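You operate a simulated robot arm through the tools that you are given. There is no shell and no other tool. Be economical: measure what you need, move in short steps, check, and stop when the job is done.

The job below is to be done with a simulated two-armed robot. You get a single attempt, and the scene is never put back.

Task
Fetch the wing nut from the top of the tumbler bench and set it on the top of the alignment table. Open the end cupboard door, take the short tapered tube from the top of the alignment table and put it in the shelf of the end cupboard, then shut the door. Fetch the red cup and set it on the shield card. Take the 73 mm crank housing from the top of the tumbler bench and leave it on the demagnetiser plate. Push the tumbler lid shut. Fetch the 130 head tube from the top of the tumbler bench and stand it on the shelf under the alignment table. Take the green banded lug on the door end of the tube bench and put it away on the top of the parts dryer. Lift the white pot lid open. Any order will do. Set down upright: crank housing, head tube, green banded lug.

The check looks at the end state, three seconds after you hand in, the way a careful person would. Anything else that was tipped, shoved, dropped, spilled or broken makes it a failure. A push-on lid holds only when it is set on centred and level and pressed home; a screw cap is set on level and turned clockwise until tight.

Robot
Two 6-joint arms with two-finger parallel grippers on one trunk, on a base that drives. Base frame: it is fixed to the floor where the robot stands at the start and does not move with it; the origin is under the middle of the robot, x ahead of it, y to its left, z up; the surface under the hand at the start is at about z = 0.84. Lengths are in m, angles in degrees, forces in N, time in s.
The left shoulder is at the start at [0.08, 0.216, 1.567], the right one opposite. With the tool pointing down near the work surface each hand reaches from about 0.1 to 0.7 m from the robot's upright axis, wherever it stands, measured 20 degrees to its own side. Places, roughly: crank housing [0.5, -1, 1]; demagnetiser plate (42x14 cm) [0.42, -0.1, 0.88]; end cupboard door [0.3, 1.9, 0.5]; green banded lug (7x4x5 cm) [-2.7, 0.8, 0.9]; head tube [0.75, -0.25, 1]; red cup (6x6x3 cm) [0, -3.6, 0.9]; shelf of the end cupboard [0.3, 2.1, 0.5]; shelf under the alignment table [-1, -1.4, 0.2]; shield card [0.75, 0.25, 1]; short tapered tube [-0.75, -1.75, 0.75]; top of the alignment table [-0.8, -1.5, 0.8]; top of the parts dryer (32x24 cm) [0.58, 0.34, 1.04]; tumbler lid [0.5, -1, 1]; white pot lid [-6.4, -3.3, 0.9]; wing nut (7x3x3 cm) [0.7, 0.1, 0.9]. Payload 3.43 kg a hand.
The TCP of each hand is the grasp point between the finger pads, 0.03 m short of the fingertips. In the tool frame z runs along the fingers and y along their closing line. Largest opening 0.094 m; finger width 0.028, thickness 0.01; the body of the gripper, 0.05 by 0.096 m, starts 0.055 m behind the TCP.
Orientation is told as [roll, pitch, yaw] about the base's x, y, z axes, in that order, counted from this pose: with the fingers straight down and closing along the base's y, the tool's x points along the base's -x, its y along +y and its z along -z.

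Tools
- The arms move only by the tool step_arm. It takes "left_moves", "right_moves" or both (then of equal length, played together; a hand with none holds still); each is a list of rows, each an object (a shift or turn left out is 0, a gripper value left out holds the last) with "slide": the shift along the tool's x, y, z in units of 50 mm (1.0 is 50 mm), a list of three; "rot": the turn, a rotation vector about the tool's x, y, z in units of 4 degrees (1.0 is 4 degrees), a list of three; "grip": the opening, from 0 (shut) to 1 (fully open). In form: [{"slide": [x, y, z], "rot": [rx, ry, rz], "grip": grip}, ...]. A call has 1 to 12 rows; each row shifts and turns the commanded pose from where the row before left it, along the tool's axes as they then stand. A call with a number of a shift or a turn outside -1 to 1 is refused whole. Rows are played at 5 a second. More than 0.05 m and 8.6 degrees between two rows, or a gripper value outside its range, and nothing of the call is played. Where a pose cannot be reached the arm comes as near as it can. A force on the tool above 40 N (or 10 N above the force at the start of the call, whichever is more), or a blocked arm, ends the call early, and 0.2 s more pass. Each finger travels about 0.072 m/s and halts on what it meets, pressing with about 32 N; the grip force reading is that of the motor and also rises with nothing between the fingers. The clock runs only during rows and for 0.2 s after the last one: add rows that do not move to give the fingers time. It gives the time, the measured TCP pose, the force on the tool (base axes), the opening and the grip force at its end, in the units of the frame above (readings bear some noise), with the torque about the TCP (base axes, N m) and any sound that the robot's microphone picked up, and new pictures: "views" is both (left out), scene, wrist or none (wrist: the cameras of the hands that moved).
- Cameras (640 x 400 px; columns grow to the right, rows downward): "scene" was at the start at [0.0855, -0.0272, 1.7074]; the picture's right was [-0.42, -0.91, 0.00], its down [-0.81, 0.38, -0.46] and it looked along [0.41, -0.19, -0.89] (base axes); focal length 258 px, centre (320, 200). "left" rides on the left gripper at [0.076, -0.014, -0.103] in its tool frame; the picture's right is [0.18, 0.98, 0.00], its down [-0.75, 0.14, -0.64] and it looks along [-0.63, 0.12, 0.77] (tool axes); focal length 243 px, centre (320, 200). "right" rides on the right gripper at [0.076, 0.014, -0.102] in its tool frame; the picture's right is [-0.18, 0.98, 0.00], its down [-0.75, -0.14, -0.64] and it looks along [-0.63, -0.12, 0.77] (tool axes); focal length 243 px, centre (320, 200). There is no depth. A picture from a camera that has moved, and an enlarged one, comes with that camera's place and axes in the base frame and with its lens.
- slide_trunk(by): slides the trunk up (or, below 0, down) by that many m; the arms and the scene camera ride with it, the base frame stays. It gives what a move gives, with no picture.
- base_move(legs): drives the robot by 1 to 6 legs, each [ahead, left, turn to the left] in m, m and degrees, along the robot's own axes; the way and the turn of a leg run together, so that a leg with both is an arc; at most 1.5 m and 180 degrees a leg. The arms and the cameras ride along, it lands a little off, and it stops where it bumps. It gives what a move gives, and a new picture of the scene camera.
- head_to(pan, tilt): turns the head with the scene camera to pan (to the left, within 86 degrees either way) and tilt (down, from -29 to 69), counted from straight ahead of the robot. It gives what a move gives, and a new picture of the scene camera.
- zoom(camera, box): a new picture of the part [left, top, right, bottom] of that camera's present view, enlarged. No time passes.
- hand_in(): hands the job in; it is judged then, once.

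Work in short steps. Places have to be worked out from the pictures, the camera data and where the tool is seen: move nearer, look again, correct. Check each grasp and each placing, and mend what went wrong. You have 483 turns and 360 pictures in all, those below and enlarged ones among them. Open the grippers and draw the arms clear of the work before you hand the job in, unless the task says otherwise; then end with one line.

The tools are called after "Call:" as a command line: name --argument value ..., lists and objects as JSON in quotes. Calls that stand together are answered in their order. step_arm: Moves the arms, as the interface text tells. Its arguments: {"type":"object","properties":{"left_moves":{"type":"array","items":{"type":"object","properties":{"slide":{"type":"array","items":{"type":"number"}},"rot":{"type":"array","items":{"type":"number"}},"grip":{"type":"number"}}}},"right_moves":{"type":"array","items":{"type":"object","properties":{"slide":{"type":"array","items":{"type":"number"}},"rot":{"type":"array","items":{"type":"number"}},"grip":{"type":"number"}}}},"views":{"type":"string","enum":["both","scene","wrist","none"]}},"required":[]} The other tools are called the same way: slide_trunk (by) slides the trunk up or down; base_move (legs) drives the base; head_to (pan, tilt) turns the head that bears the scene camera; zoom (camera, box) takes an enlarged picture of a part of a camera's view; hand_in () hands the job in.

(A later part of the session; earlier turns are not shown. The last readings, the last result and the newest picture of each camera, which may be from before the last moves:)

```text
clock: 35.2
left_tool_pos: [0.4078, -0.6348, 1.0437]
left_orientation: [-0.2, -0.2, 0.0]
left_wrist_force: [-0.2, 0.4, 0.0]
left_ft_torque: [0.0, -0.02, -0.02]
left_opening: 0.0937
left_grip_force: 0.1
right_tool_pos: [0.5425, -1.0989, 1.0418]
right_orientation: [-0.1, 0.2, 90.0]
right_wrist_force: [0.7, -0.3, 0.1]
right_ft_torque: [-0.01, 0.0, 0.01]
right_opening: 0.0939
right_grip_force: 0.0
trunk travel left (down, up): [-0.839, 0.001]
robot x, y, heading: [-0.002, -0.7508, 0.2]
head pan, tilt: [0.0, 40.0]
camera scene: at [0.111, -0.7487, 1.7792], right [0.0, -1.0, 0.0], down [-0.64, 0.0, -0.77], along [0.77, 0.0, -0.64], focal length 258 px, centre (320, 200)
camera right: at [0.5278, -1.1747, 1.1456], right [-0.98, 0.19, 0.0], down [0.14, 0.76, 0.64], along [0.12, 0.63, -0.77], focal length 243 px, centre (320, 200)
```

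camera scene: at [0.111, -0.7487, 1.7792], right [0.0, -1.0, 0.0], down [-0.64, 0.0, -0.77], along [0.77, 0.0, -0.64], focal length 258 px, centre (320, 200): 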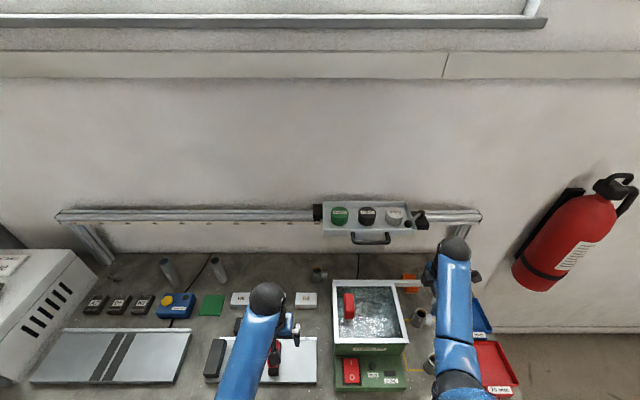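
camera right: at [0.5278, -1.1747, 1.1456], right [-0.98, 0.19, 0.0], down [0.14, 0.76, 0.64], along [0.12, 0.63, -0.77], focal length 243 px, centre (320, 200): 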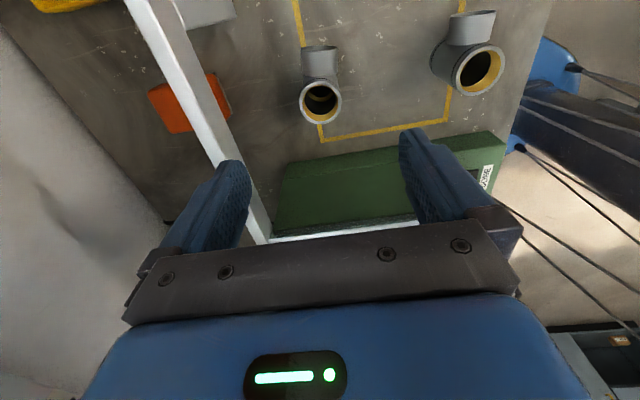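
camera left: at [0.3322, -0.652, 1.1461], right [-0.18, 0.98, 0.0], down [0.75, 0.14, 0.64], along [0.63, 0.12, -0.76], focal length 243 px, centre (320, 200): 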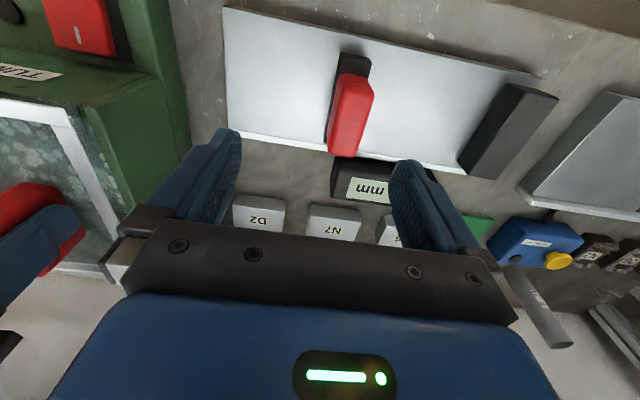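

The housing's top rim centres at about (0.540, -1.102), right below; the tumbler rail is clear at x≈0.61. I narrow slightly and descend to z≈0.89.

Call:
step_arm --right_moves '[{"slide": [0.05, 0.05, 0.4], "grip": 0.8}, {"slide": [0, 0, 0.6]}, {"slide": [0, 0, 0.7]}, {"slide": [0, 0, 0.6]}, {"slide": [0, 0, 0.6]}]' --views "wrist"

```text
clock: 36.4
left_tool_pos: [0.4087, -0.6376, 1.0438]
left_orientation: [0.0, -0.2, 0.0]
left_wrist_force: [-0.2, 0.3, 0.0]
left_ft_torque: [0.01, 0.04, 0.01]
left_opening: 0.0938
left_grip_force: 0.0
right_tool_pos: [0.5402, -1.1039, 0.8953]
right_orientation: [-0.2, 0.1, 89.9]
right_wrist_force: [0.7, 0.5, -0.3]
right_ft_torque: [-0.01, 0.03, 0.01]
right_opening: 0.0752
right_grip_force: 0.1
trunk travel left (down, up): [-0.839, 0.001]
robot x, y, heading: [-0.0032, -0.751, -0.1]
head pan, tilt: [0.0, 40.0]
camera right: at [0.5257, -1.1812, 0.9993], right [-0.98, 0.18, 0.0], down [0.14, 0.76, 0.64], along [0.12, 0.63, -0.77], focal length 243 px, centre (320, 200)
```

right: 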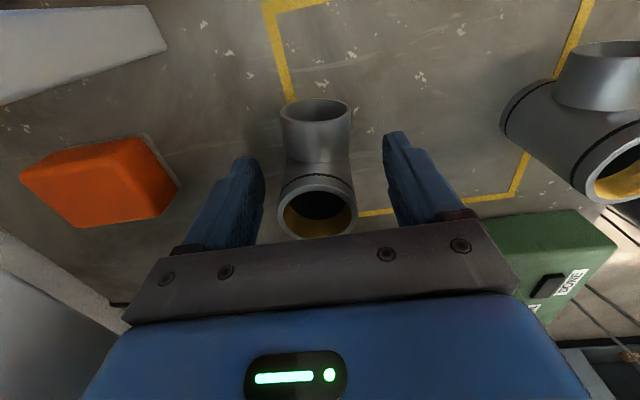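

Centred. I close on the body.

Call:
step_arm --right_moves '[{"slide": [0, 0, 0.1], "grip": 0.3}, {"grip": 0.3}, {"grip": 0.3}, {"grip": 0.3}]' --views "wrist"

```text
clock: 37.4
left_tool_pos: [0.4073, -0.6358, 1.0428]
left_orientation: [-0.1, -0.3, 0.0]
left_wrist_force: [-0.3, -0.5, -0.6]
left_ft_torque: [0.01, 0.0, -0.03]
left_opening: 0.094
left_grip_force: 0.1
right_tool_pos: [0.5402, -1.1028, 0.8923]
right_orientation: [-0.1, 0.2, 90.0]
right_wrist_force: [0.4, 0.8, 3.1]
right_ft_torque: [0.03, 0.05, 0.0]
right_opening: 0.041
right_grip_force: 32.7
trunk travel left (down, up): [-0.839, 0.001]
robot x, y, heading: [-0.0019, -0.7518, 0.2]
head pan, tilt: [0.0, 40.0]
camera right: at [0.5256, -1.1806, 0.995], right [-0.98, 0.18, 0.0], down [0.14, 0.76, 0.64], along [0.12, 0.63, -0.77], focal length 243 px, centre (320, 200)
```

right: 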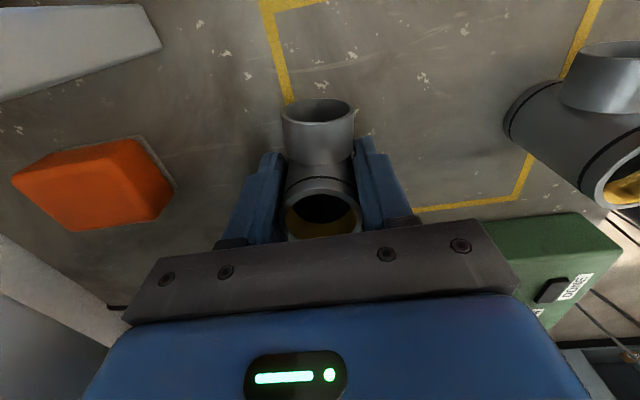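

Held at 41 mm. I lift straight up and draw back toward the robot.

Call:
step_arm --right_moves '[{"slide": [0, 0, -1]}, {"slide": [0, 0, -1]}, {"slide": [0, 0, -0.95]}, {"slide": [0, 1, 0]}, {"slide": [0, 1, 0]}, {"slide": [0, 1, 0]}, {"slide": [0, 0.8, 0]}]' --views "both"

```text
clock: 39.0
left_tool_pos: [0.4067, -0.6365, 1.0436]
left_orientation: [0.0, -0.3, 0.0]
left_wrist_force: [0.0, -0.1, 1.0]
left_ft_torque: [-0.03, -0.03, 0.0]
left_opening: 0.094
left_grip_force: 0.0
right_tool_pos: [0.348, -1.1031, 1.0374]
right_orientation: [-0.2, 0.2, 90.0]
right_wrist_force: [-1.0, 0.6, -0.2]
right_ft_torque: [-0.01, 0.0, 0.04]
right_opening: 0.0281
right_grip_force: 0.1
trunk travel left (down, up): [-0.839, 0.001]
robot x, y, heading: [-0.0016, -0.7551, 0.1]
head pan, tilt: [0.0, 40.0]
camera scene: at [0.11, -0.7513, 1.7793], right [0.0, -1.0, 0.0], down [-0.64, 0.0, -0.77], along [0.77, 0.0, -0.64], focal length 258 px, centre (320, 200)
camera right: at [0.3337, -1.1795, 1.1418], right [-0.98, 0.18, 0.0], down [0.14, 0.76, 0.64], along [0.12, 0.63, -0.77], focal length 243 px, centre (320, 200)
```

scene: 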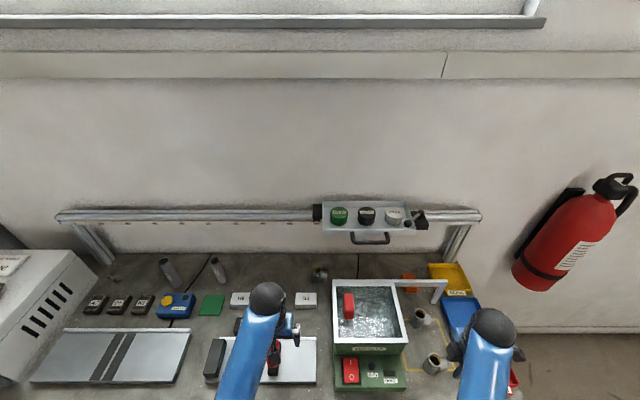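
right: 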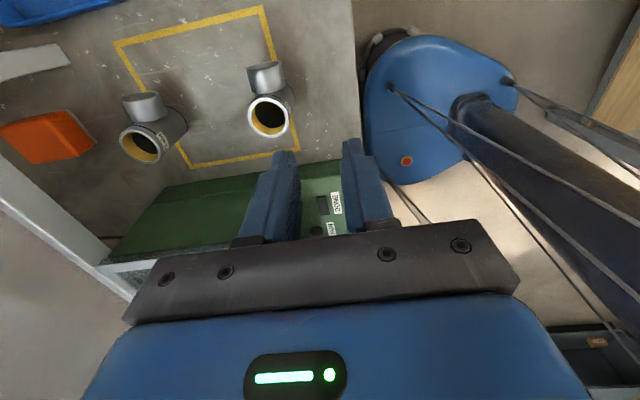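

It slipped out of a light grip; the housing still stands. The grip force seems to grow with the commanded closing, so next time I command 0. I check where it stands now.

Call:
zoom --camera "scene" --box '[400, 290, 464, 330]'

```text
10.00 times, centred on (432, 310) of scene
camera zoom: at [0.11, -0.7513, 1.7793], right [0.0, -1.0, 0.0], down [-0.64, 0.0, -0.77], along [0.77, 0.0, -0.64], focal length 2581 px, centre (-800, -900)
```

zoom: 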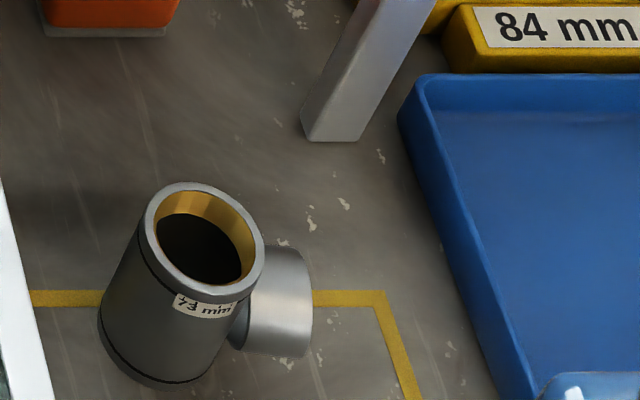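

It stands unmoved at about (0.539, -1.101). I go back over it, open, and descend a bit lower.

Call:
step_arm --right_moves '[{"slide": [0, -1, 0], "grip": 0.8}, {"slide": [0, -1, 0]}, {"slide": [0, -1, 0]}, {"slide": [0, -0.8, 0]}, {"slide": [0, 0, 1]}, {"slide": [0, 0, 1]}, {"slide": [0, 0, 0.9]}, {"slide": [0, 0, 0.2]}, {"grip": 0}, {"grip": 0}, {"grip": 0}, {"grip": 0}]' --views "wrist"

```text
clock: 41.6
left_tool_pos: [0.4087, -0.6379, 1.0437]
left_orientation: [-0.2, -0.2, -0.1]
left_wrist_force: [-0.3, 0.5, -0.6]
left_ft_torque: [-0.01, -0.01, 0.05]
left_opening: 0.0939
left_grip_force: 0.1
right_tool_pos: [0.5395, -1.1028, 0.8841]
right_orientation: [-0.2, 0.3, 90.0]
right_wrist_force: [0.8, -0.1, 0.0]
right_ft_torque: [0.06, 0.04, -0.02]
right_opening: 0.0433
right_grip_force: 32.2
trunk travel left (down, up): [-0.839, 0.001]
robot x, y, heading: [-0.0047, -0.7523, -0.1]
head pan, tilt: [0.0, 40.0]
camera right: at [0.5261, -1.1801, 0.9869], right [-0.98, 0.18, 0.0], down [0.14, 0.76, 0.64], along [0.12, 0.63, -0.77], focal length 243 px, centre (320, 200)
```

right: 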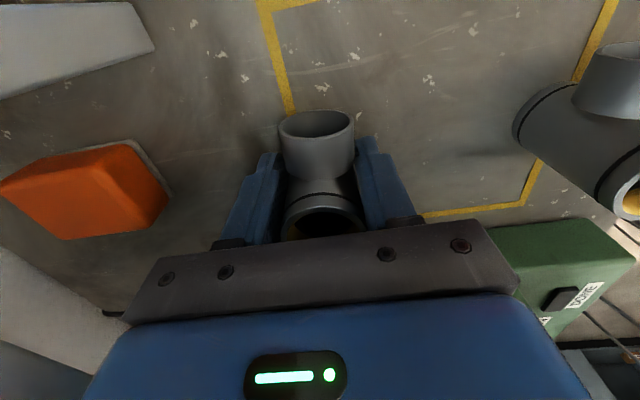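

I give it a little more closing time, then lift slowly by 20 mm to test.

Call:
step_arm --right_moves '[{"grip": 0}, {"grip": 0}, {"slide": [0, 0, -0.1]}, {"slide": [0, 0, -0.1]}, {"slide": [0, 0, -0.2]}]' --views "wrist"

```text
clock: 42.8
left_tool_pos: [0.4071, -0.6365, 1.0437]
left_orientation: [-0.1, -0.2, 0.0]
left_wrist_force: [0.4, -0.7, 0.1]
left_ft_torque: [0.01, 0.0, 0.01]
left_opening: 0.0938
left_grip_force: 0.1
right_tool_pos: [0.5402, -1.1029, 0.905]
right_orientation: [-0.1, 0.1, 89.9]
right_wrist_force: [0.2, 0.6, -1.4]
right_ft_torque: [-0.03, 0.04, 0.01]
right_opening: 0.043
right_grip_force: 31.7
trunk travel left (down, up): [-0.839, 0.001]
robot x, y, heading: [-0.0018, -0.7487, -0.1]
head pan, tilt: [0.0, 40.0]
camera right: at [0.5257, -1.1799, 1.0073], right [-0.98, 0.18, 0.0], down [0.14, 0.76, 0.64], along [0.12, 0.63, -0.77], focal length 243 px, centre (320, 200)
```

right: 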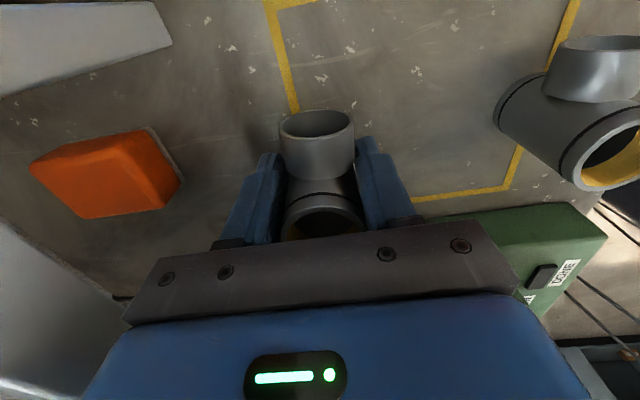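

It rises with the hand. I lift on and draw back at moderate speed.

Call:
step_arm --right_moves '[{"slide": [0, 0, -0.6]}, {"slide": [0, 0, -0.7]}, {"slide": [0, 0, -0.7]}, {"slide": [0, 0, -0.7]}, {"slide": [0, 0.8, 0]}, {"slide": [0, 0.8, 0]}, {"slide": [0, 0.8, 0]}, {"slide": [0, 0.8, 0]}]' --views "wrist"

```text
clock: 44.6
left_tool_pos: [0.4071, -0.636, 1.0432]
left_orientation: [0.0, -0.4, 0.0]
left_wrist_force: [0.0, -0.7, -0.5]
left_ft_torque: [0.03, 0.01, 0.0]
left_opening: 0.094
left_grip_force: 0.0
right_tool_pos: [0.38, -1.1034, 1.04]
right_orientation: [-0.3, 0.2, 89.9]
right_wrist_force: [0.2, 0.1, -1.3]
right_ft_torque: [0.03, -0.02, 0.0]
right_opening: 0.0431
right_grip_force: 31.8
trunk travel left (down, up): [-0.839, 0.001]
robot x, y, heading: [-0.0018, -0.7521, -0.1]
head pan, tilt: [0.0, 40.0]
camera right: at [0.3649, -1.1799, 1.1426], right [-0.98, 0.18, -0.01], down [0.14, 0.76, 0.64], along [0.12, 0.63, -0.77], focal length 243 px, centre (320, 200)
```

right: 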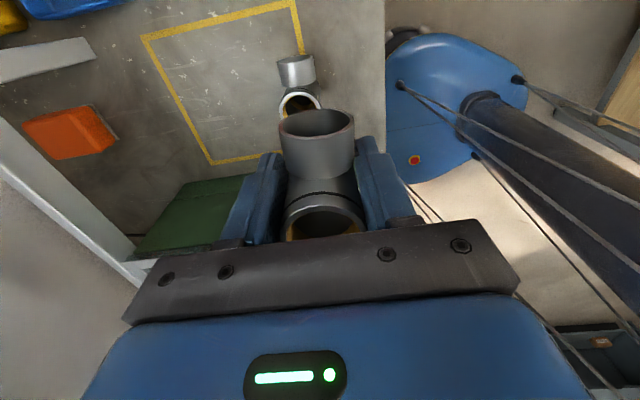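

Held securely. I back out, drive left along the bench and return in front of the demagnetiser plate.

Call:
base_move --legs '[[-0.3, 0, 0], [0, 0.7, 0], [0.3, 0, 0]]'

```text
clock: 51.8
left_tool_pos: [0.4057, 0.0675, 1.0446]
left_orientation: [-0.1, -0.4, -0.2]
left_wrist_force: [-0.3, 0.4, 0.1]
left_ft_torque: [0.02, -0.02, 0.03]
left_opening: 0.0941
left_grip_force: 0.1
right_tool_pos: [0.3771, -0.3986, 1.039]
right_orientation: [-0.3, 0.2, 89.8]
right_wrist_force: [0.5, 0.1, -1.3]
right_ft_torque: [-0.01, -0.02, 0.0]
right_opening: 0.043
right_grip_force: 31.7
trunk travel left (down, up): [-0.839, 0.001]
robot x, y, heading: [-0.0012, -0.0441, -0.0]
head pan, tilt: [0.0, 40.0]
camera scene: at [0.1078, -0.0459, 1.7795], right [0.0, -1.0, 0.0], down [-0.64, 0.0, -0.77], along [0.77, 0.0, -0.64], focal length 258 px, centre (320, 200)
```

scene: 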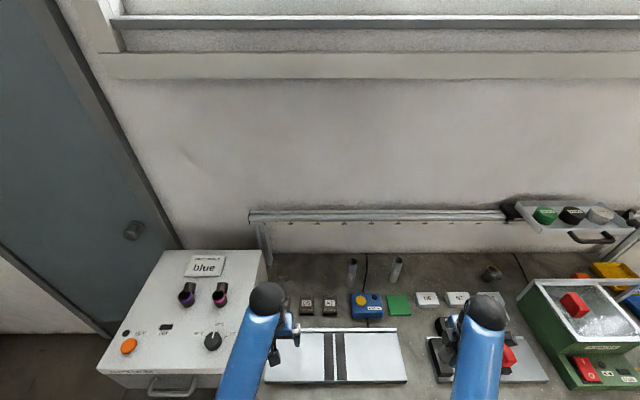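

The plate spans x≈0.35–0.5, y≈-0.31–0.11. I carry the housing over its right part at (0.41, -0.215).

Call:
step_arm --right_moves '[{"slide": [-0.9, 0, 0]}, {"slide": [-0.9, 0, 0]}, {"slide": [-0.9, 0, 0]}, {"slide": [-0.9, 0, 0]}, {"slide": [-0.1, -0.66, 0]}]'

```text
clock: 53.0
left_tool_pos: [0.4098, 0.0678, 1.042]
left_orientation: [-0.1, -0.2, -0.3]
left_wrist_force: [-0.1, 0.3, 0.5]
left_ft_torque: [-0.02, 0.0, 0.02]
left_opening: 0.0942
left_grip_force: 0.0
right_tool_pos: [0.4141, -0.211, 1.0377]
right_orientation: [-0.1, 0.2, 89.7]
right_wrist_force: [0.7, -0.1, -2.2]
right_ft_torque: [0.01, 0.04, 0.02]
right_opening: 0.043
right_grip_force: 31.9
trunk travel left (down, up): [-0.839, 0.001]
robot x, y, heading: [-0.0008, -0.0469, -0.1]
head pan, tilt: [0.0, 40.0]
camera scene: at [0.1139, -0.0454, 1.779], right [0.0, -1.0, 0.0], down [-0.64, 0.0, -0.77], along [0.77, 0.0, -0.64], focal length 258 px, centre (320, 200)
camera right: at [0.3999, -0.29, 1.141], right [-0.98, 0.19, 0.0], down [0.14, 0.75, 0.64], along [0.12, 0.63, -0.77], focal length 243 px, centre (320, 200)
```

scene: 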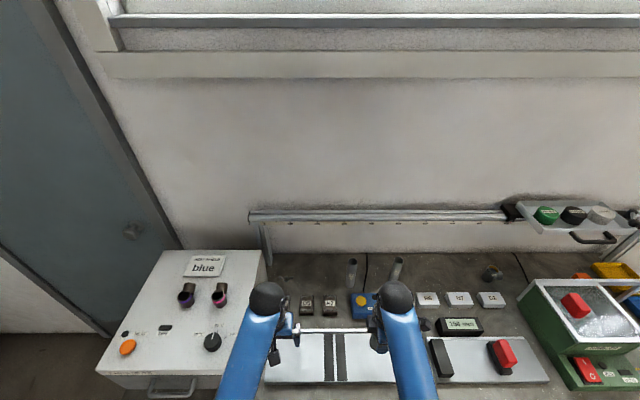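
right: 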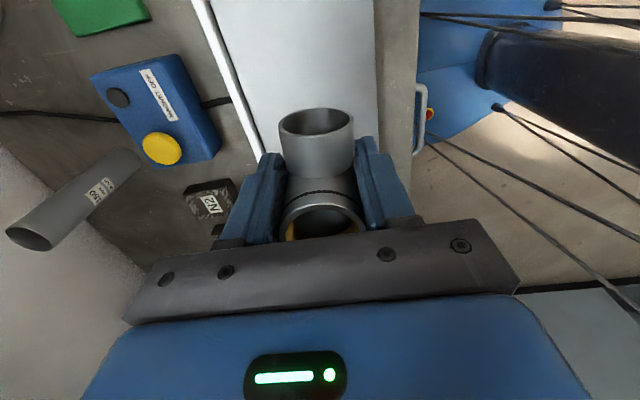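

Plate between x=0.357 and 0.503 here. I lower to about 5 mm above, then creep until contact.

Call:
step_arm --right_moves '[{"slide": [0, -0.2, 0.6]}, {"slide": [0, 0, 0.6]}, {"slide": [0, 0, 0.6]}, {"slide": [0, 0, 0.5]}, {"slide": [0, 0, 0.1]}]' --views "wrist"

```text
clock: 54.2
left_tool_pos: [0.4085, 0.0669, 1.0425]
left_orientation: [-0.2, -0.3, -0.2]
left_wrist_force: [0.0, 0.3, 0.0]
left_ft_torque: [-0.01, 0.02, 0.0]
left_opening: 0.0938
left_grip_force: 0.0
right_tool_pos: [0.4225, -0.2147, 0.9177]
right_orientation: [-0.1, 0.2, 89.9]
right_wrist_force: [0.0, 0.0, -0.8]
right_ft_torque: [-0.04, 0.01, 0.01]
right_opening: 0.0427
right_grip_force: 31.8
trunk travel left (down, up): [-0.839, 0.001]
robot x, y, heading: [-0.0017, -0.0449, -0.4]
head pan, tilt: [0.0, 40.0]
camera right: at [0.4089, -0.291, 1.021], right [-0.98, 0.19, 0.0], down [0.14, 0.75, 0.64], along [0.12, 0.63, -0.77], focal length 243 px, centre (320, 200)
```

right: 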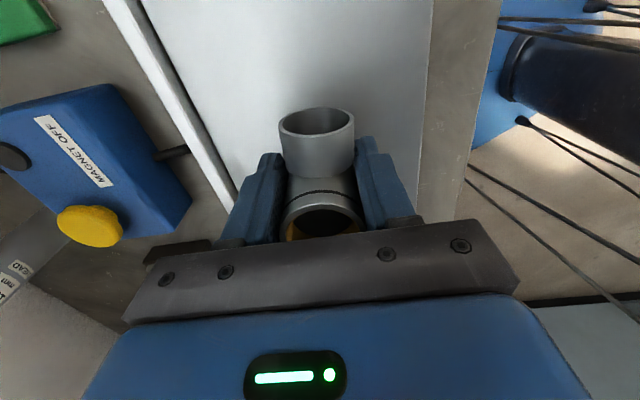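

Not yet touching. I creep down in 2.5 mm rows watching the force.

Call:
step_arm --right_moves '[{"slide": [0, 0, 0.06]}, {"slide": [0, 0, 0.06]}]' --views "none"

Call:
step_arm --right_moves '[{"slide": [0, 0, 0.06]}]' --views "none"

Call:
step_arm --right_moves '[{"slide": [0, 0, 0.06]}]' --views "none"

```text
clock: 54.8
left_tool_pos: [0.4058, 0.0663, 1.0435]
left_orientation: [-0.2, -0.2, -0.2]
left_wrist_force: [-0.4, 0.2, -0.1]
left_ft_torque: [-0.04, 0.01, -0.01]
left_opening: 0.0939
left_grip_force: 0.2
right_tool_pos: [0.4226, -0.2139, 0.9137]
right_orientation: [-0.4, 0.2, 89.7]
right_wrist_force: [0.4, -2.3, 13.2]
right_ft_torque: [-0.1, 0.28, 0.02]
right_opening: 0.0428
right_grip_force: 32.0
trunk travel left (down, up): [-0.839, 0.001]
robot x, y, heading: [-0.002, -0.046, -0.3]
head pan, tilt: [0.0, 40.0]
```

```text
clock: 55.2
left_tool_pos: [0.4055, 0.0698, 1.045]
left_orientation: [-0.1, -0.5, -0.2]
left_wrist_force: [0.1, -0.1, 0.5]
left_ft_torque: [0.01, 0.01, -0.01]
left_opening: 0.094
left_grip_force: 0.1
right_tool_pos: [0.4238, -0.2127, 0.912]
right_orientation: [-0.6, 0.1, 89.8]
right_wrist_force: [0.4, 0.9, 28.9]
right_ft_torque: [0.36, 0.29, 0.13]
right_opening: 0.0424
right_grip_force: 32.3
trunk travel left (down, up): [-0.839, 0.001]
robot x, y, heading: [-0.0013, -0.0439, -0.4]
head pan, tilt: [0.0, 40.0]
```

```text
clock: 55.6
left_tool_pos: [0.4064, 0.0697, 1.0442]
left_orientation: [-0.2, -0.3, -0.2]
left_wrist_force: [-0.1, 0.7, 0.1]
left_ft_torque: [-0.03, -0.01, 0.02]
left_opening: 0.0942
left_grip_force: 0.2
right_tool_pos: [0.4228, -0.2124, 0.908]
right_orientation: [-0.5, 0.2, 89.8]
right_wrist_force: [2.2, 4.6, 30.9]
right_ft_torque: [0.13, 0.36, -0.11]
right_opening: 0.0399
right_grip_force: 32.0
trunk travel left (down, up): [-0.839, 0.001]
robot x, y, heading: [-0.0019, -0.0481, -0.3]
head pan, tilt: [0.0, 40.0]
```

It's seated (contact at TCP 0.914, surface z≈0.87). I ease up, open wide and rise.

Call:
step_arm --right_moves '[{"slide": [0, 0, -0.1]}, {"grip": 0.5}, {"grip": 0.8}, {"grip": 0.8}, {"slide": [0, 0, -0.5]}, {"slide": [0, 0, -0.8]}, {"slide": [0, 0, -0.8]}, {"slide": [0, 0, -0.4]}]' --views "wrist"

```text
clock: 57.4
left_tool_pos: [0.4074, 0.0674, 1.0434]
left_orientation: [0.0, -0.2, -0.2]
left_wrist_force: [-0.4, 0.5, 0.1]
left_ft_torque: [0.01, 0.0, 0.03]
left_opening: 0.0938
left_grip_force: 0.1
right_tool_pos: [0.4239, -0.2136, 1.0358]
right_orientation: [0.0, 0.2, 89.9]
right_wrist_force: [0.5, -1.0, -0.4]
right_ft_torque: [0.02, -0.01, -0.01]
right_opening: 0.0752
right_grip_force: 0.0
trunk travel left (down, up): [-0.839, 0.001]
robot x, y, heading: [0.0008, -0.0454, -0.3]
head pan, tilt: [0.0, 40.0]
camera right: at [0.4094, -0.2914, 1.1393], right [-0.98, 0.19, 0.0], down [0.14, 0.75, 0.64], along [0.12, 0.63, -0.77], focal length 243 px, centre (320, 200)
```

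right: 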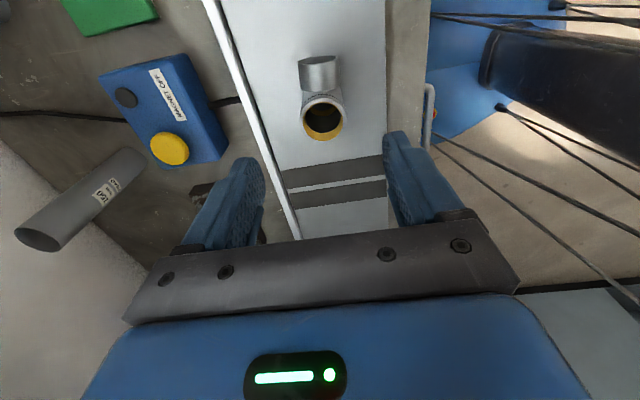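

The housing stands upright on the plate. Next the wing nut with the left hand: I turn the left hand to yaw +90 in place and park the right hand back.

Call:
step_arm --left_moves '[{"rot": [0, 0, -1]}, {"rot": [0, 0, -1]}, {"rot": [0, 0, -1]}, {"rot": [0, 0, -1]}, {"rot": [0, 0, -1]}, {"rot": [0, 0, -1]}, {"rot": [0, 0, -1]}, {"rot": [0, 0, -1]}, {"rot": [0, 0, -1]}, {"rot": [0, 0, -1]}, {"rot": [0, 0, -1]}, {"rot": [0, 0, -1]}]' --right_moves '[{"slide": [1, 0, 0]}, {"slide": [1, 0, 0]}, {"slide": [1, 0, 0]}, {"slide": [1, 0, 0]}, {}, {}, {}, {}, {}, {}, {}, {}]' --views "none"

Call:
step_arm --left_moves '[{"rot": [0, 0, -1]}, {"rot": [0, 0, -1]}, {"rot": [0, 0, -1]}, {"rot": [0, 0, -1]}, {"rot": [0, 0, -1]}, {"rot": [0, 0, -1]}, {"rot": [0, 0, -1]}, {"rot": [0, 0, -1]}, {"rot": [0, 0, -1]}, {"rot": [0, 0, -1]}, {"rot": [0, 0, -0.5]}]' --views "scene"

Call:
base_move --legs '[[0.07, -0.06, 0]]'

```text
clock: 60.0
left_tool_pos: [0.4081, 0.0676, 1.043]
left_orientation: [-0.3, 0.0, 47.8]
left_wrist_force: [-0.7, -0.2, -0.3]
left_ft_torque: [-0.01, 0.02, -0.03]
left_opening: 0.0939
left_grip_force: 0.1
right_tool_pos: [0.4224, -0.4149, 1.0362]
right_orientation: [0.0, 0.2, 89.8]
right_wrist_force: [-0.4, 0.3, 0.3]
right_ft_torque: [0.03, 0.01, -0.01]
right_opening: 0.0751
right_grip_force: 0.1
trunk travel left (down, up): [-0.839, 0.001]
robot x, y, heading: [-0.0028, -0.0459, -0.4]
head pan, tilt: [0.0, 40.0]
```

```text
clock: 62.4
left_tool_pos: [0.4095, 0.0689, 1.0424]
left_orientation: [-0.2, 0.1, 89.8]
left_wrist_force: [0.5, -0.3, -0.2]
left_ft_torque: [-0.03, -0.02, -0.05]
left_opening: 0.0942
left_grip_force: 0.0
right_tool_pos: [0.4228, -0.4142, 1.0363]
right_orientation: [-0.1, 0.2, 89.8]
right_wrist_force: [-0.4, 0.3, -0.3]
right_ft_torque: [-0.01, 0.01, -0.01]
right_opening: 0.0751
right_grip_force: 0.1
trunk travel left (down, up): [-0.839, 0.001]
robot x, y, heading: [-0.0015, -0.0456, -0.1]
head pan, tilt: [0.0, 40.0]
camera scene: at [0.1119, -0.046, 1.7792], right [0.0, -1.0, 0.0], down [-0.64, 0.0, -0.77], along [0.77, 0.0, -0.64], focal length 258 px, centre (320, 200)
```

scene: 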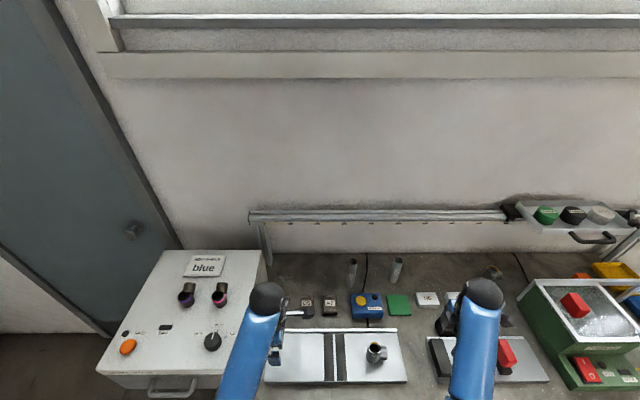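

```text
clock: 63.5
left_tool_pos: [0.4708, 0.0141, 1.0442]
left_orientation: [-0.6, 0.3, 89.7]
left_wrist_force: [-0.4, 0.7, 0.4]
left_ft_torque: [-0.05, -0.05, -0.01]
left_opening: 0.094
left_grip_force: 0.1
right_tool_pos: [0.485, -0.4666, 1.041]
right_orientation: [-0.6, 0.5, 89.8]
right_wrist_force: [-0.1, -0.1, 1.1]
right_ft_torque: [-0.04, -0.04, -0.04]
right_opening: 0.0752
right_grip_force: 0.1
trunk travel left (down, up): [-0.839, 0.001]
robot x, y, heading: [0.0671, -0.0999, -0.4]
head pan, tilt: [0.0, 40.0]
camera scene: at [0.1691, -0.0956, 1.7801], right [0.0, -1.0, 0.01], down [-0.64, 0.0, -0.77], along [0.77, -0.01, -0.64], focal length 258 px, centre (320, 200)
```

scene: 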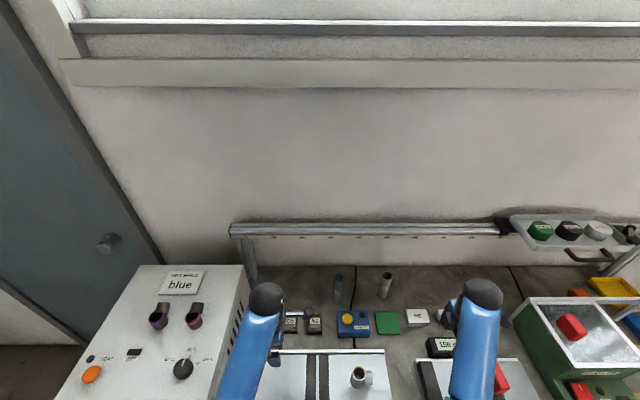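

Moved well. The dryer's right side is at y≈0.152; I bring the left hand above the wing nut near (0.70, 0.085) and look.

Call:
step_arm --left_moves '[{"slide": [-0.7, 0, 0]}, {"slide": [-0.7, 0, 0]}, {"slide": [0, -0.9, 0]}, {"slide": [0, -0.9, 0]}, {"slide": [0, -0.9, 0]}, {"slide": [0, -0.9, 0]}]'

```text
clock: 64.9
left_tool_pos: [0.6571, 0.0804, 1.0452]
left_orientation: [0.0, 0.1, 89.8]
left_wrist_force: [-0.6, 0.0, -1.1]
left_ft_torque: [0.03, 0.02, -0.04]
left_opening: 0.0939
left_grip_force: 0.0
right_tool_pos: [0.4901, -0.4715, 1.0379]
right_orientation: [-0.1, 0.2, 89.7]
right_wrist_force: [0.8, -0.2, 0.1]
right_ft_torque: [0.02, 0.01, -0.01]
right_opening: 0.075
right_grip_force: 0.0
trunk travel left (down, up): [-0.839, 0.001]
robot x, y, heading: [0.067, -0.1069, -0.4]
head pan, tilt: [0.0, 40.0]
camera scene: at [0.1803, -0.1034, 1.7792], right [0.0, -1.0, 0.0], down [-0.64, 0.0, -0.77], along [0.77, 0.0, -0.64], focal length 258 px, centre (320, 200)
camera left: at [0.6708, 0.0029, 1.1477], right [-0.98, -0.18, 0.0], down [-0.14, 0.76, 0.64], along [-0.11, 0.63, -0.77], focal length 243 px, centre (320, 200)
```

scene: 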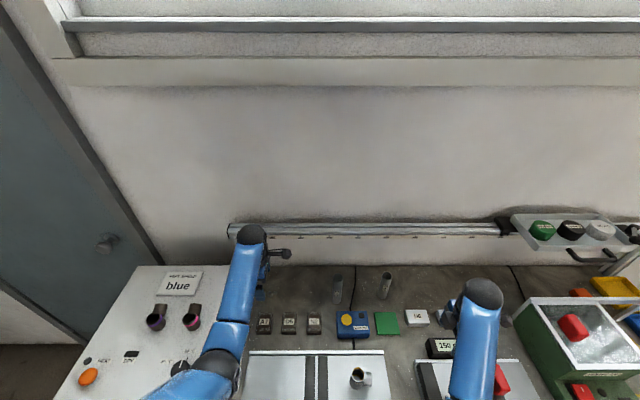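
left: 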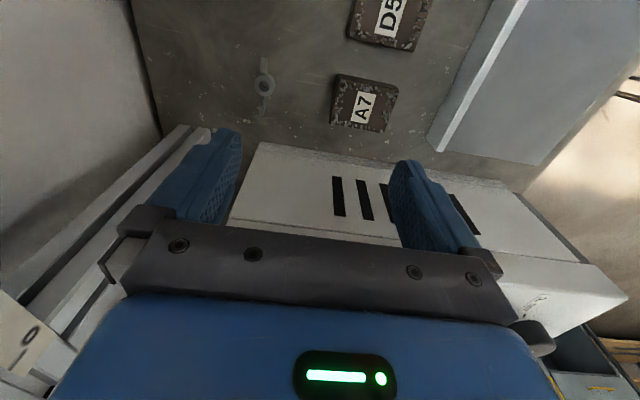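

Wing nut at about (0.720, 0.090), wings along y. I align over it, narrow the fingers, and descend to 0.91 for a closer look.

Call:
step_arm --left_moves '[{"slide": [-0.2, -0.6, 0], "grip": 0.75}, {"slide": [0, -0.66, 0]}, {"slide": [0, 0, 0.9]}, {"slide": [0, 0, 0.9]}, {"slide": [0, 0, 0.9]}]' --views "wrist"

```text
clock: 66.1
left_tool_pos: [0.7138, 0.0875, 0.9152]
left_orientation: [-0.3, 0.2, 89.9]
left_wrist_force: [0.1, 0.0, -0.9]
left_ft_torque: [0.02, 0.01, 0.0]
left_opening: 0.0704
left_grip_force: 0.0
left hand out of reach, approached as far as the arm can: row 5
right_tool_pos: [0.491, -0.4743, 1.0364]
right_orientation: [-0.1, 0.2, 89.8]
right_wrist_force: [0.4, 0.9, -0.2]
right_ft_torque: [-0.04, 0.01, 0.01]
right_opening: 0.0751
right_grip_force: 0.2
trunk travel left (down, up): [-0.839, 0.001]
robot x, y, heading: [0.0682, -0.1023, -0.0]
head pan, tilt: [0.0, 40.0]
camera left: at [0.7269, 0.0111, 1.0188], right [-0.98, -0.18, 0.0], down [-0.14, 0.76, 0.64], along [-0.11, 0.63, -0.77], focal length 243 px, centre (320, 200)
```

left: 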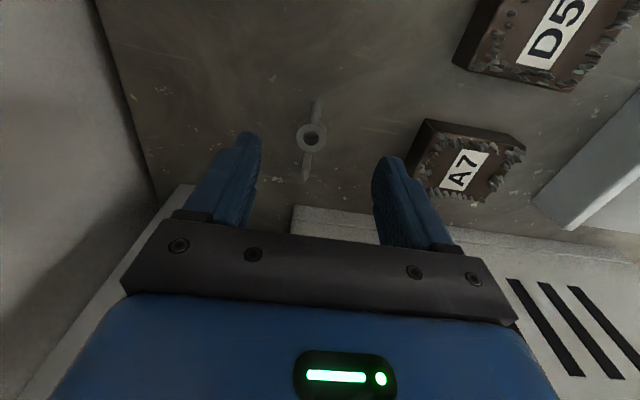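

The hand is at its reach limit. Lowering the trunk 0.03 carries it down and helps; then I correct.

Call:
slide_trunk --by -0.03

Call:
step_arm --left_moves '[{"slide": [0, 0, 0]}]' --views "wrist"

```text
clock: 66.8
left_tool_pos: [0.7116, 0.0884, 0.8854]
left_orientation: [-0.2, 0.1, 89.9]
left_wrist_force: [-0.4, -0.1, -0.7]
left_ft_torque: [0.01, 0.0, 0.01]
left_opening: 0.0703
left_grip_force: 0.0
right_tool_pos: [0.4904, -0.4723, 1.006]
right_orientation: [-0.1, 0.0, 89.9]
right_wrist_force: [0.1, -0.4, 0.1]
right_ft_torque: [0.03, 0.0, 0.0]
right_opening: 0.0753
right_grip_force: 0.0
trunk travel left (down, up): [-0.809, 0.031]
robot x, y, heading: [0.0644, -0.1051, -0.1]
head pan, tilt: [0.0, 40.0]
```

```text
clock: 67.2
left_tool_pos: [0.7115, 0.0883, 0.8854]
left_orientation: [-0.2, 0.1, 89.8]
left_wrist_force: [0.8, -0.2, 0.0]
left_ft_torque: [0.01, 0.0, -0.02]
left_opening: 0.0706
left_grip_force: 0.0
right_tool_pos: [0.4908, -0.4729, 1.0071]
right_orientation: [-0.1, 0.1, 89.8]
right_wrist_force: [0.2, 0.6, -0.6]
right_ft_torque: [-0.01, 0.01, -0.01]
right_opening: 0.0752
right_grip_force: 0.1
trunk travel left (down, up): [-0.809, 0.031]
robot x, y, heading: [0.0686, -0.1041, -0.1]
head pan, tilt: [0.0, 40.0]
camera left: at [0.7254, 0.0111, 0.9889], right [-0.98, -0.18, 0.0], down [-0.14, 0.76, 0.64], along [-0.11, 0.63, -0.77], focal length 243 px, centre (320, 200)
```

left: 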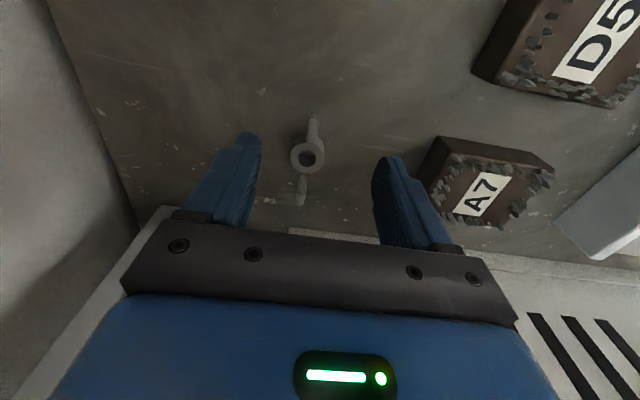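

Nut about (0.720, 0.085), between the fingers. I nudge forward, lower 8 mm and close.

Call:
step_arm --left_moves '[{"slide": [0, -0.1, 0.1]}, {"slide": [0, 0, 0.08]}, {"grip": 0.3}, {"grip": 0}, {"grip": 0}, {"grip": 0}, {"grip": 0}]' --views "wrist"

```text
clock: 68.8
left_tool_pos: [0.711, 0.0876, 0.8839]
left_orientation: [-0.3, 0.1, 89.8]
left_wrist_force: [1.3, -0.7, 8.8]
left_ft_torque: [0.08, -0.01, 0.01]
left_opening: 0.0049
left_grip_force: 32.1
left hand out of reach, approached as far as the arm can: row 1
right_tool_pos: [0.4888, -0.4737, 1.0072]
right_orientation: [-0.1, 0.2, 89.8]
right_wrist_force: [0.2, 0.5, -0.9]
right_ft_torque: [-0.01, -0.04, 0.0]
right_opening: 0.0753
right_grip_force: 0.1
trunk travel left (down, up): [-0.809, 0.031]
robot x, y, heading: [0.0637, -0.0988, 0.0]
head pan, tilt: [0.0, 40.0]
camera left: at [0.7238, 0.0111, 0.9875], right [-0.98, -0.18, -0.01], down [-0.14, 0.75, 0.64], along [-0.11, 0.63, -0.77], focal length 243 px, centre (320, 200)
```

left: 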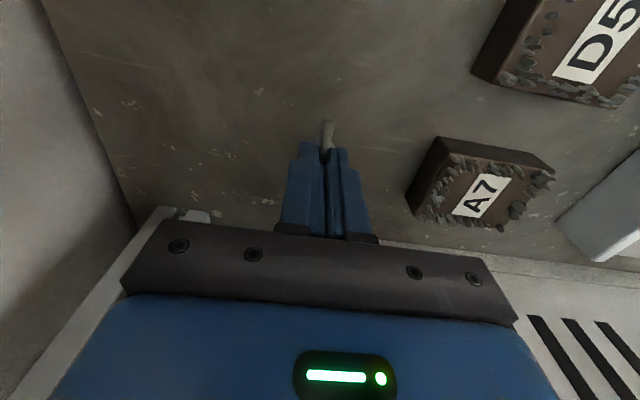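

Opening 5 mm: probably pinching the wings' plate. I lift gently and look.

Call:
step_arm --left_moves '[{"slide": [0, 0, -0.2]}, {"slide": [0, 0, -0.4]}, {"slide": [0, 0, -0.6]}]' --views "wrist"

Call:
zoom --camera "left" --box '[240, 90, 420, 260]'

```text
clock: 69.6
left_tool_pos: [0.7122, 0.0879, 0.9423]
left_orientation: [-0.2, 0.1, 89.8]
left_wrist_force: [-0.3, 0.4, -0.6]
left_ft_torque: [0.02, 0.0, 0.02]
left_opening: 0.0046
left_grip_force: 32.2
right_tool_pos: [0.4896, -0.4742, 1.007]
right_orientation: [-0.1, 0.1, 89.8]
right_wrist_force: [0.3, 0.2, 0.0]
right_ft_torque: [-0.01, -0.02, 0.0]
right_opening: 0.0752
right_grip_force: 0.1
trunk travel left (down, up): [-0.809, 0.031]
robot x, y, heading: [0.0648, -0.107, -0.1]
head pan, tilt: [0.0, 40.0]
camera left: at [0.7253, 0.0107, 1.0452], right [-0.98, -0.18, 0.0], down [-0.14, 0.76, 0.64], along [-0.11, 0.63, -0.77], focal length 243 px, centre (320, 200)
```

left: 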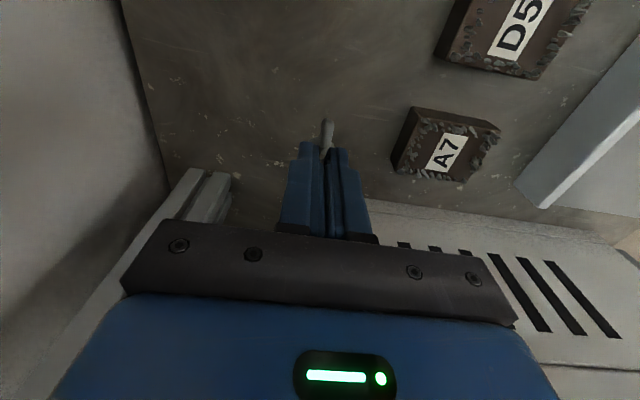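

```text
2.35 times, centred on (330, 175) of left
camera zoom: at [0.7253, 0.0107, 1.0452], right [-0.98, -0.18, 0.0], down [-0.14, 0.76, 0.64], along [-0.11, 0.63, -0.77], focal length 571 px, centre (296, 259)
```

zoom: 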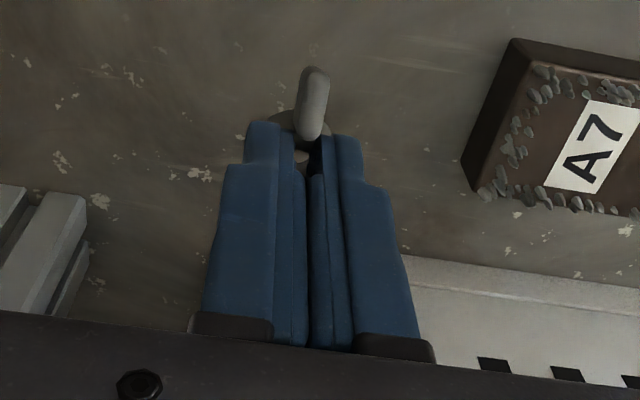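

The nut is held by a wing. I lift it and draw the left hand back toward the robot.

Call:
step_arm --left_moves '[{"slide": [0, 0, -0.7]}, {"slide": [0, 0, -0.7]}, {"slide": [0, 0.9, 0]}, {"slide": [0, 0.9, 0]}, {"slide": [0, 0.9, 0]}, {"slide": [0, 0.9, 0]}, {"slide": [0, 0.9, 0]}, {"slide": [0, 0.9, 0]}]' --views "scene"

Call:
zoom --camera "scene" --box '[310, 250, 430, 330]'

```text
clock: 71.4
left_tool_pos: [0.4408, 0.0896, 1.0102]
left_orientation: [-0.4, 0.1, 89.8]
left_wrist_force: [0.1, 1.2, -0.1]
left_ft_torque: [0.0, -0.02, 0.02]
left_opening: 0.0049
left_grip_force: 31.9
right_tool_pos: [0.4893, -0.4743, 1.0069]
right_orientation: [-0.2, 0.0, 89.8]
right_wrist_force: [0.0, 0.5, 0.2]
right_ft_torque: [0.01, 0.0, 0.04]
right_opening: 0.075
right_grip_force: 0.0
trunk travel left (down, up): [-0.809, 0.031]
robot x, y, heading: [0.0648, -0.1016, -0.1]
head pan, tilt: [0.0, 40.0]
camera scene: at [0.1771, -0.1052, 1.7494], right [0.0, -1.0, 0.0], down [-0.64, 0.0, -0.77], along [0.77, 0.0, -0.64], focal length 258 px, centre (320, 200)
```

scene: 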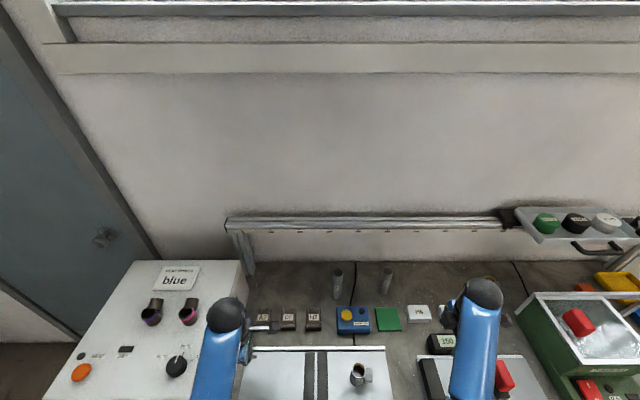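

```text
5.00 times, centred on (370, 290) of scene
camera zoom: at [0.1771, -0.1052, 1.7494], right [0.0, -1.0, 0.0], down [-0.64, 0.0, -0.77], along [0.77, 0.0, -0.64], focal length 1291 px, centre (70, -250)
```

zoom: 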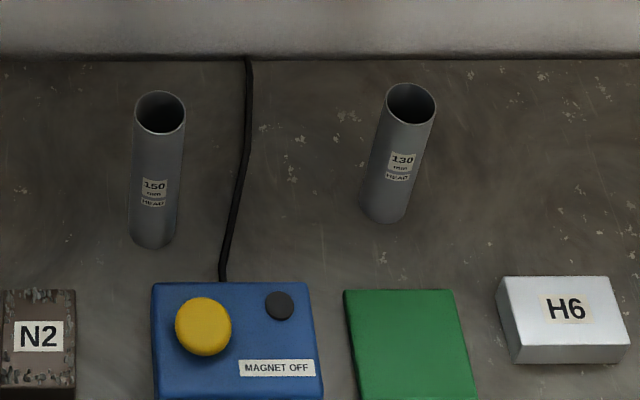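

The 130 tube stands at (0.72, -0.347). I'll hold it with the hand tilted 45° so it can later go under the table top. First turn the right hand back to yaw 0.

Call:
step_arm --right_moves '[{"rot": [0, 0, 1]}, {"rot": [0, 0, 1]}, {"rot": [0, 0, 1]}, {"rot": [0, 0, 1]}, {"rot": [0, 0, 1]}, {"rot": [0, 0, 1]}, {"rot": [0, 0, 1]}, {"rot": [0, 0, 1]}, {"rot": [0, 0, 1]}, {"rot": [0, 0, 1]}, {"rot": [0, 0, 1]}, {"rot": [0, 0, 1]}]' --views "none"

Call:
step_arm --right_moves '[{"rot": [0, 0, 1]}, {"rot": [0, 0, 1]}, {"rot": [0, 0, 1]}, {"rot": [0, 0, 1]}, {"rot": [0, 0, 1]}, {"rot": [0, 0, 1]}, {"rot": [0, 0, 1]}, {"rot": [0, 0, 1]}, {"rot": [0, 0, 1]}, {"rot": [0, 0, 1]}, {"rot": [0, 0, 0.5]}]' --views "none"

Call:
step_arm --right_moves '[{"rot": [0, -1, 0]}, {"rot": [0, -1, 0]}, {"rot": [0, -1, 0]}, {"rot": [0, -1, 0]}, {"rot": [0, -1, 0]}, {"rot": [0, -1, 0]}, {"rot": [0, -1, 0]}, {"rot": [0, -1, 0]}, {"rot": [0, -1, 0]}, {"rot": [0, -1, 0]}, {"rot": [0, -1, 0]}]' --views "both"

```text
clock: 74.0
left_tool_pos: [0.4422, 0.0889, 1.0097]
left_orientation: [-0.2, 0.1, 89.8]
left_wrist_force: [-0.7, 0.2, -0.5]
left_ft_torque: [-0.02, 0.02, 0.01]
left_opening: 0.0048
left_grip_force: 31.7
right_tool_pos: [0.4904, -0.4734, 1.0067]
right_orientation: [-0.1, 0.0, 41.7]
right_wrist_force: [-0.1, 0.9, 0.2]
right_ft_torque: [0.0, 0.03, 0.0]
right_opening: 0.0752
right_grip_force: 0.1
trunk travel left (down, up): [-0.809, 0.031]
robot x, y, heading: [0.0658, -0.1037, -0.1]
head pan, tilt: [0.0, 40.0]
```

```text
clock: 76.4
left_tool_pos: [0.4418, 0.0884, 1.0095]
left_orientation: [-0.2, 0.1, 89.8]
left_wrist_force: [-0.1, -0.3, 0.0]
left_ft_torque: [-0.01, 0.0, 0.02]
left_opening: 0.0048
left_grip_force: 31.8
right_tool_pos: [0.4901, -0.4738, 1.0085]
right_orientation: [-0.1, -0.1, -0.2]
right_wrist_force: [1.0, 0.1, 0.1]
right_ft_torque: [0.02, 0.01, 0.02]
right_opening: 0.0755
right_grip_force: 0.0
trunk travel left (down, up): [-0.809, 0.031]
robot x, y, heading: [0.0678, -0.1006, -0.2]
head pan, tilt: [0.0, 40.0]
```

```text
clock: 78.8
left_tool_pos: [0.4423, 0.0893, 1.0098]
left_orientation: [-0.2, 0.0, 89.8]
left_wrist_force: [-0.5, -0.3, -1.2]
left_ft_torque: [0.0, 0.0, -0.02]
left_opening: 0.0047
left_grip_force: 31.9
right_tool_pos: [0.4912, -0.4736, 1.0069]
right_orientation: [-0.1, -44.3, -0.1]
right_wrist_force: [0.1, 0.1, 0.5]
right_ft_torque: [0.02, 0.04, 0.0]
right_opening: 0.0752
right_grip_force: 0.1
trunk travel left (down, up): [-0.809, 0.031]
robot x, y, heading: [0.0668, -0.102, -0.2]
head pan, tilt: [0.0, 40.0]
camera scene: at [0.1795, -0.105, 1.7492], right [0.0, -1.0, 0.0], down [-0.64, 0.0, -0.77], along [0.77, 0.0, -0.64], focal length 258 px, centre (320, 200)
camera right: at [0.3645, -0.4596, 1.0277], right [0.14, 0.98, 0.13], down [0.09, -0.14, 0.99], along [0.99, -0.12, -0.11], focal length 243 px, centre (320, 200)
```

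scene: 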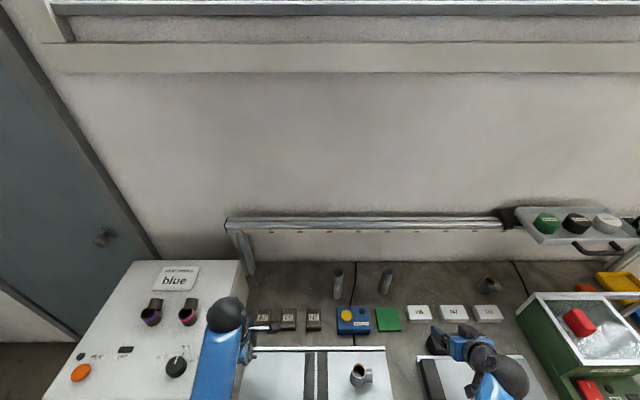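
right: 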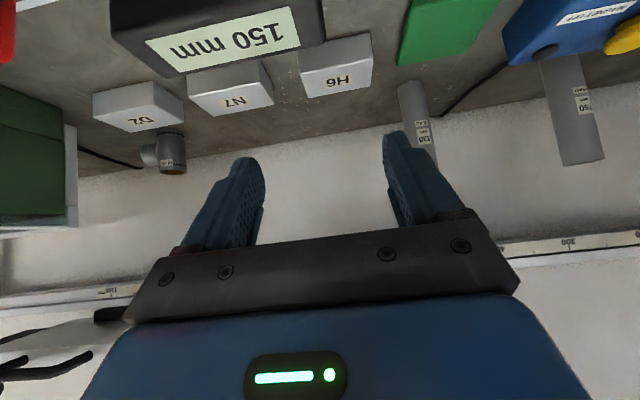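

Tilted well. I align in y, dip to z≈0.955, then advance so the fingers straddle the 130 tube.

Call:
step_arm --right_moves '[{"slide": [0, 0.85, 0]}, {"slide": [0, 0.85, 0]}, {"slide": [0, 0.84, 0]}, {"slide": [0.365, 0, 0.37]}, {"slide": [0.365, 0, 0.37]}, {"slide": [-0.656, 0, 0.64]}, {"slide": [-0.656, 0, 0.64]}, {"slide": [-0.656, 0, 0.64]}]' --views "both"

```text
clock: 80.6
left_tool_pos: [0.4453, 0.0896, 1.0092]
left_orientation: [0.0, 0.1, 89.8]
left_wrist_force: [0.3, -0.8, 0.0]
left_ft_torque: [0.03, 0.0, -0.01]
left_opening: 0.0049
left_grip_force: 31.9
right_tool_pos: [0.6284, -0.3472, 0.9538]
right_orientation: [-0.2, -44.1, -0.2]
right_wrist_force: [0.3, 0.0, -1.1]
right_ft_torque: [0.01, 0.0, -0.02]
right_opening: 0.0754
right_grip_force: 0.0
trunk travel left (down, up): [-0.809, 0.031]
robot x, y, heading: [0.065, -0.1012, -0.3]
head pan, tilt: [0.0, 40.0]
camera scene: at [0.1821, -0.1051, 1.749], right [0.0, -1.0, 0.0], down [-0.64, 0.0, -0.77], along [0.77, 0.0, -0.64], focal length 258 px, centre (320, 200)
camera right: at [0.5022, -0.3335, 0.9743], right [0.14, 0.98, 0.13], down [0.1, -0.14, 0.99], along [0.99, -0.12, -0.11], focal length 243 px, centre (320, 200)
```

scene: 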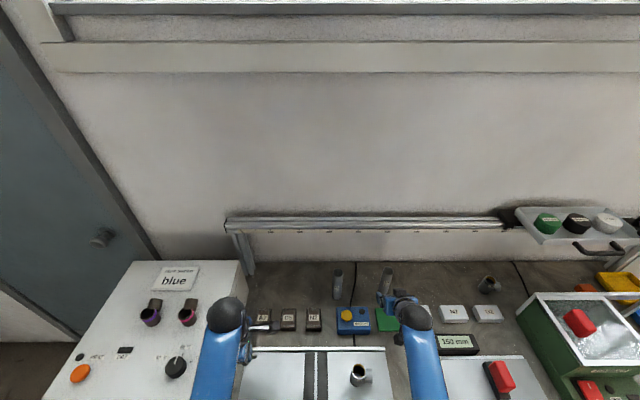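
right: 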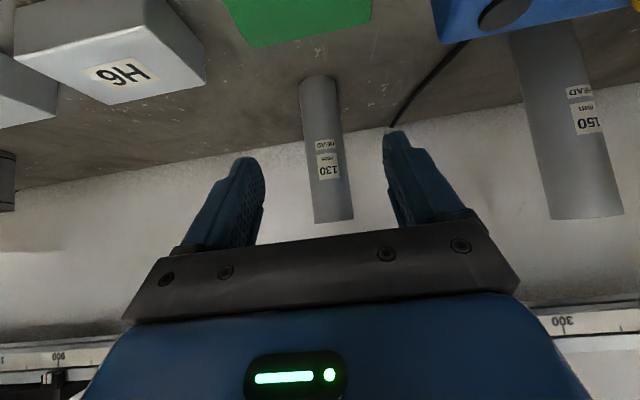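

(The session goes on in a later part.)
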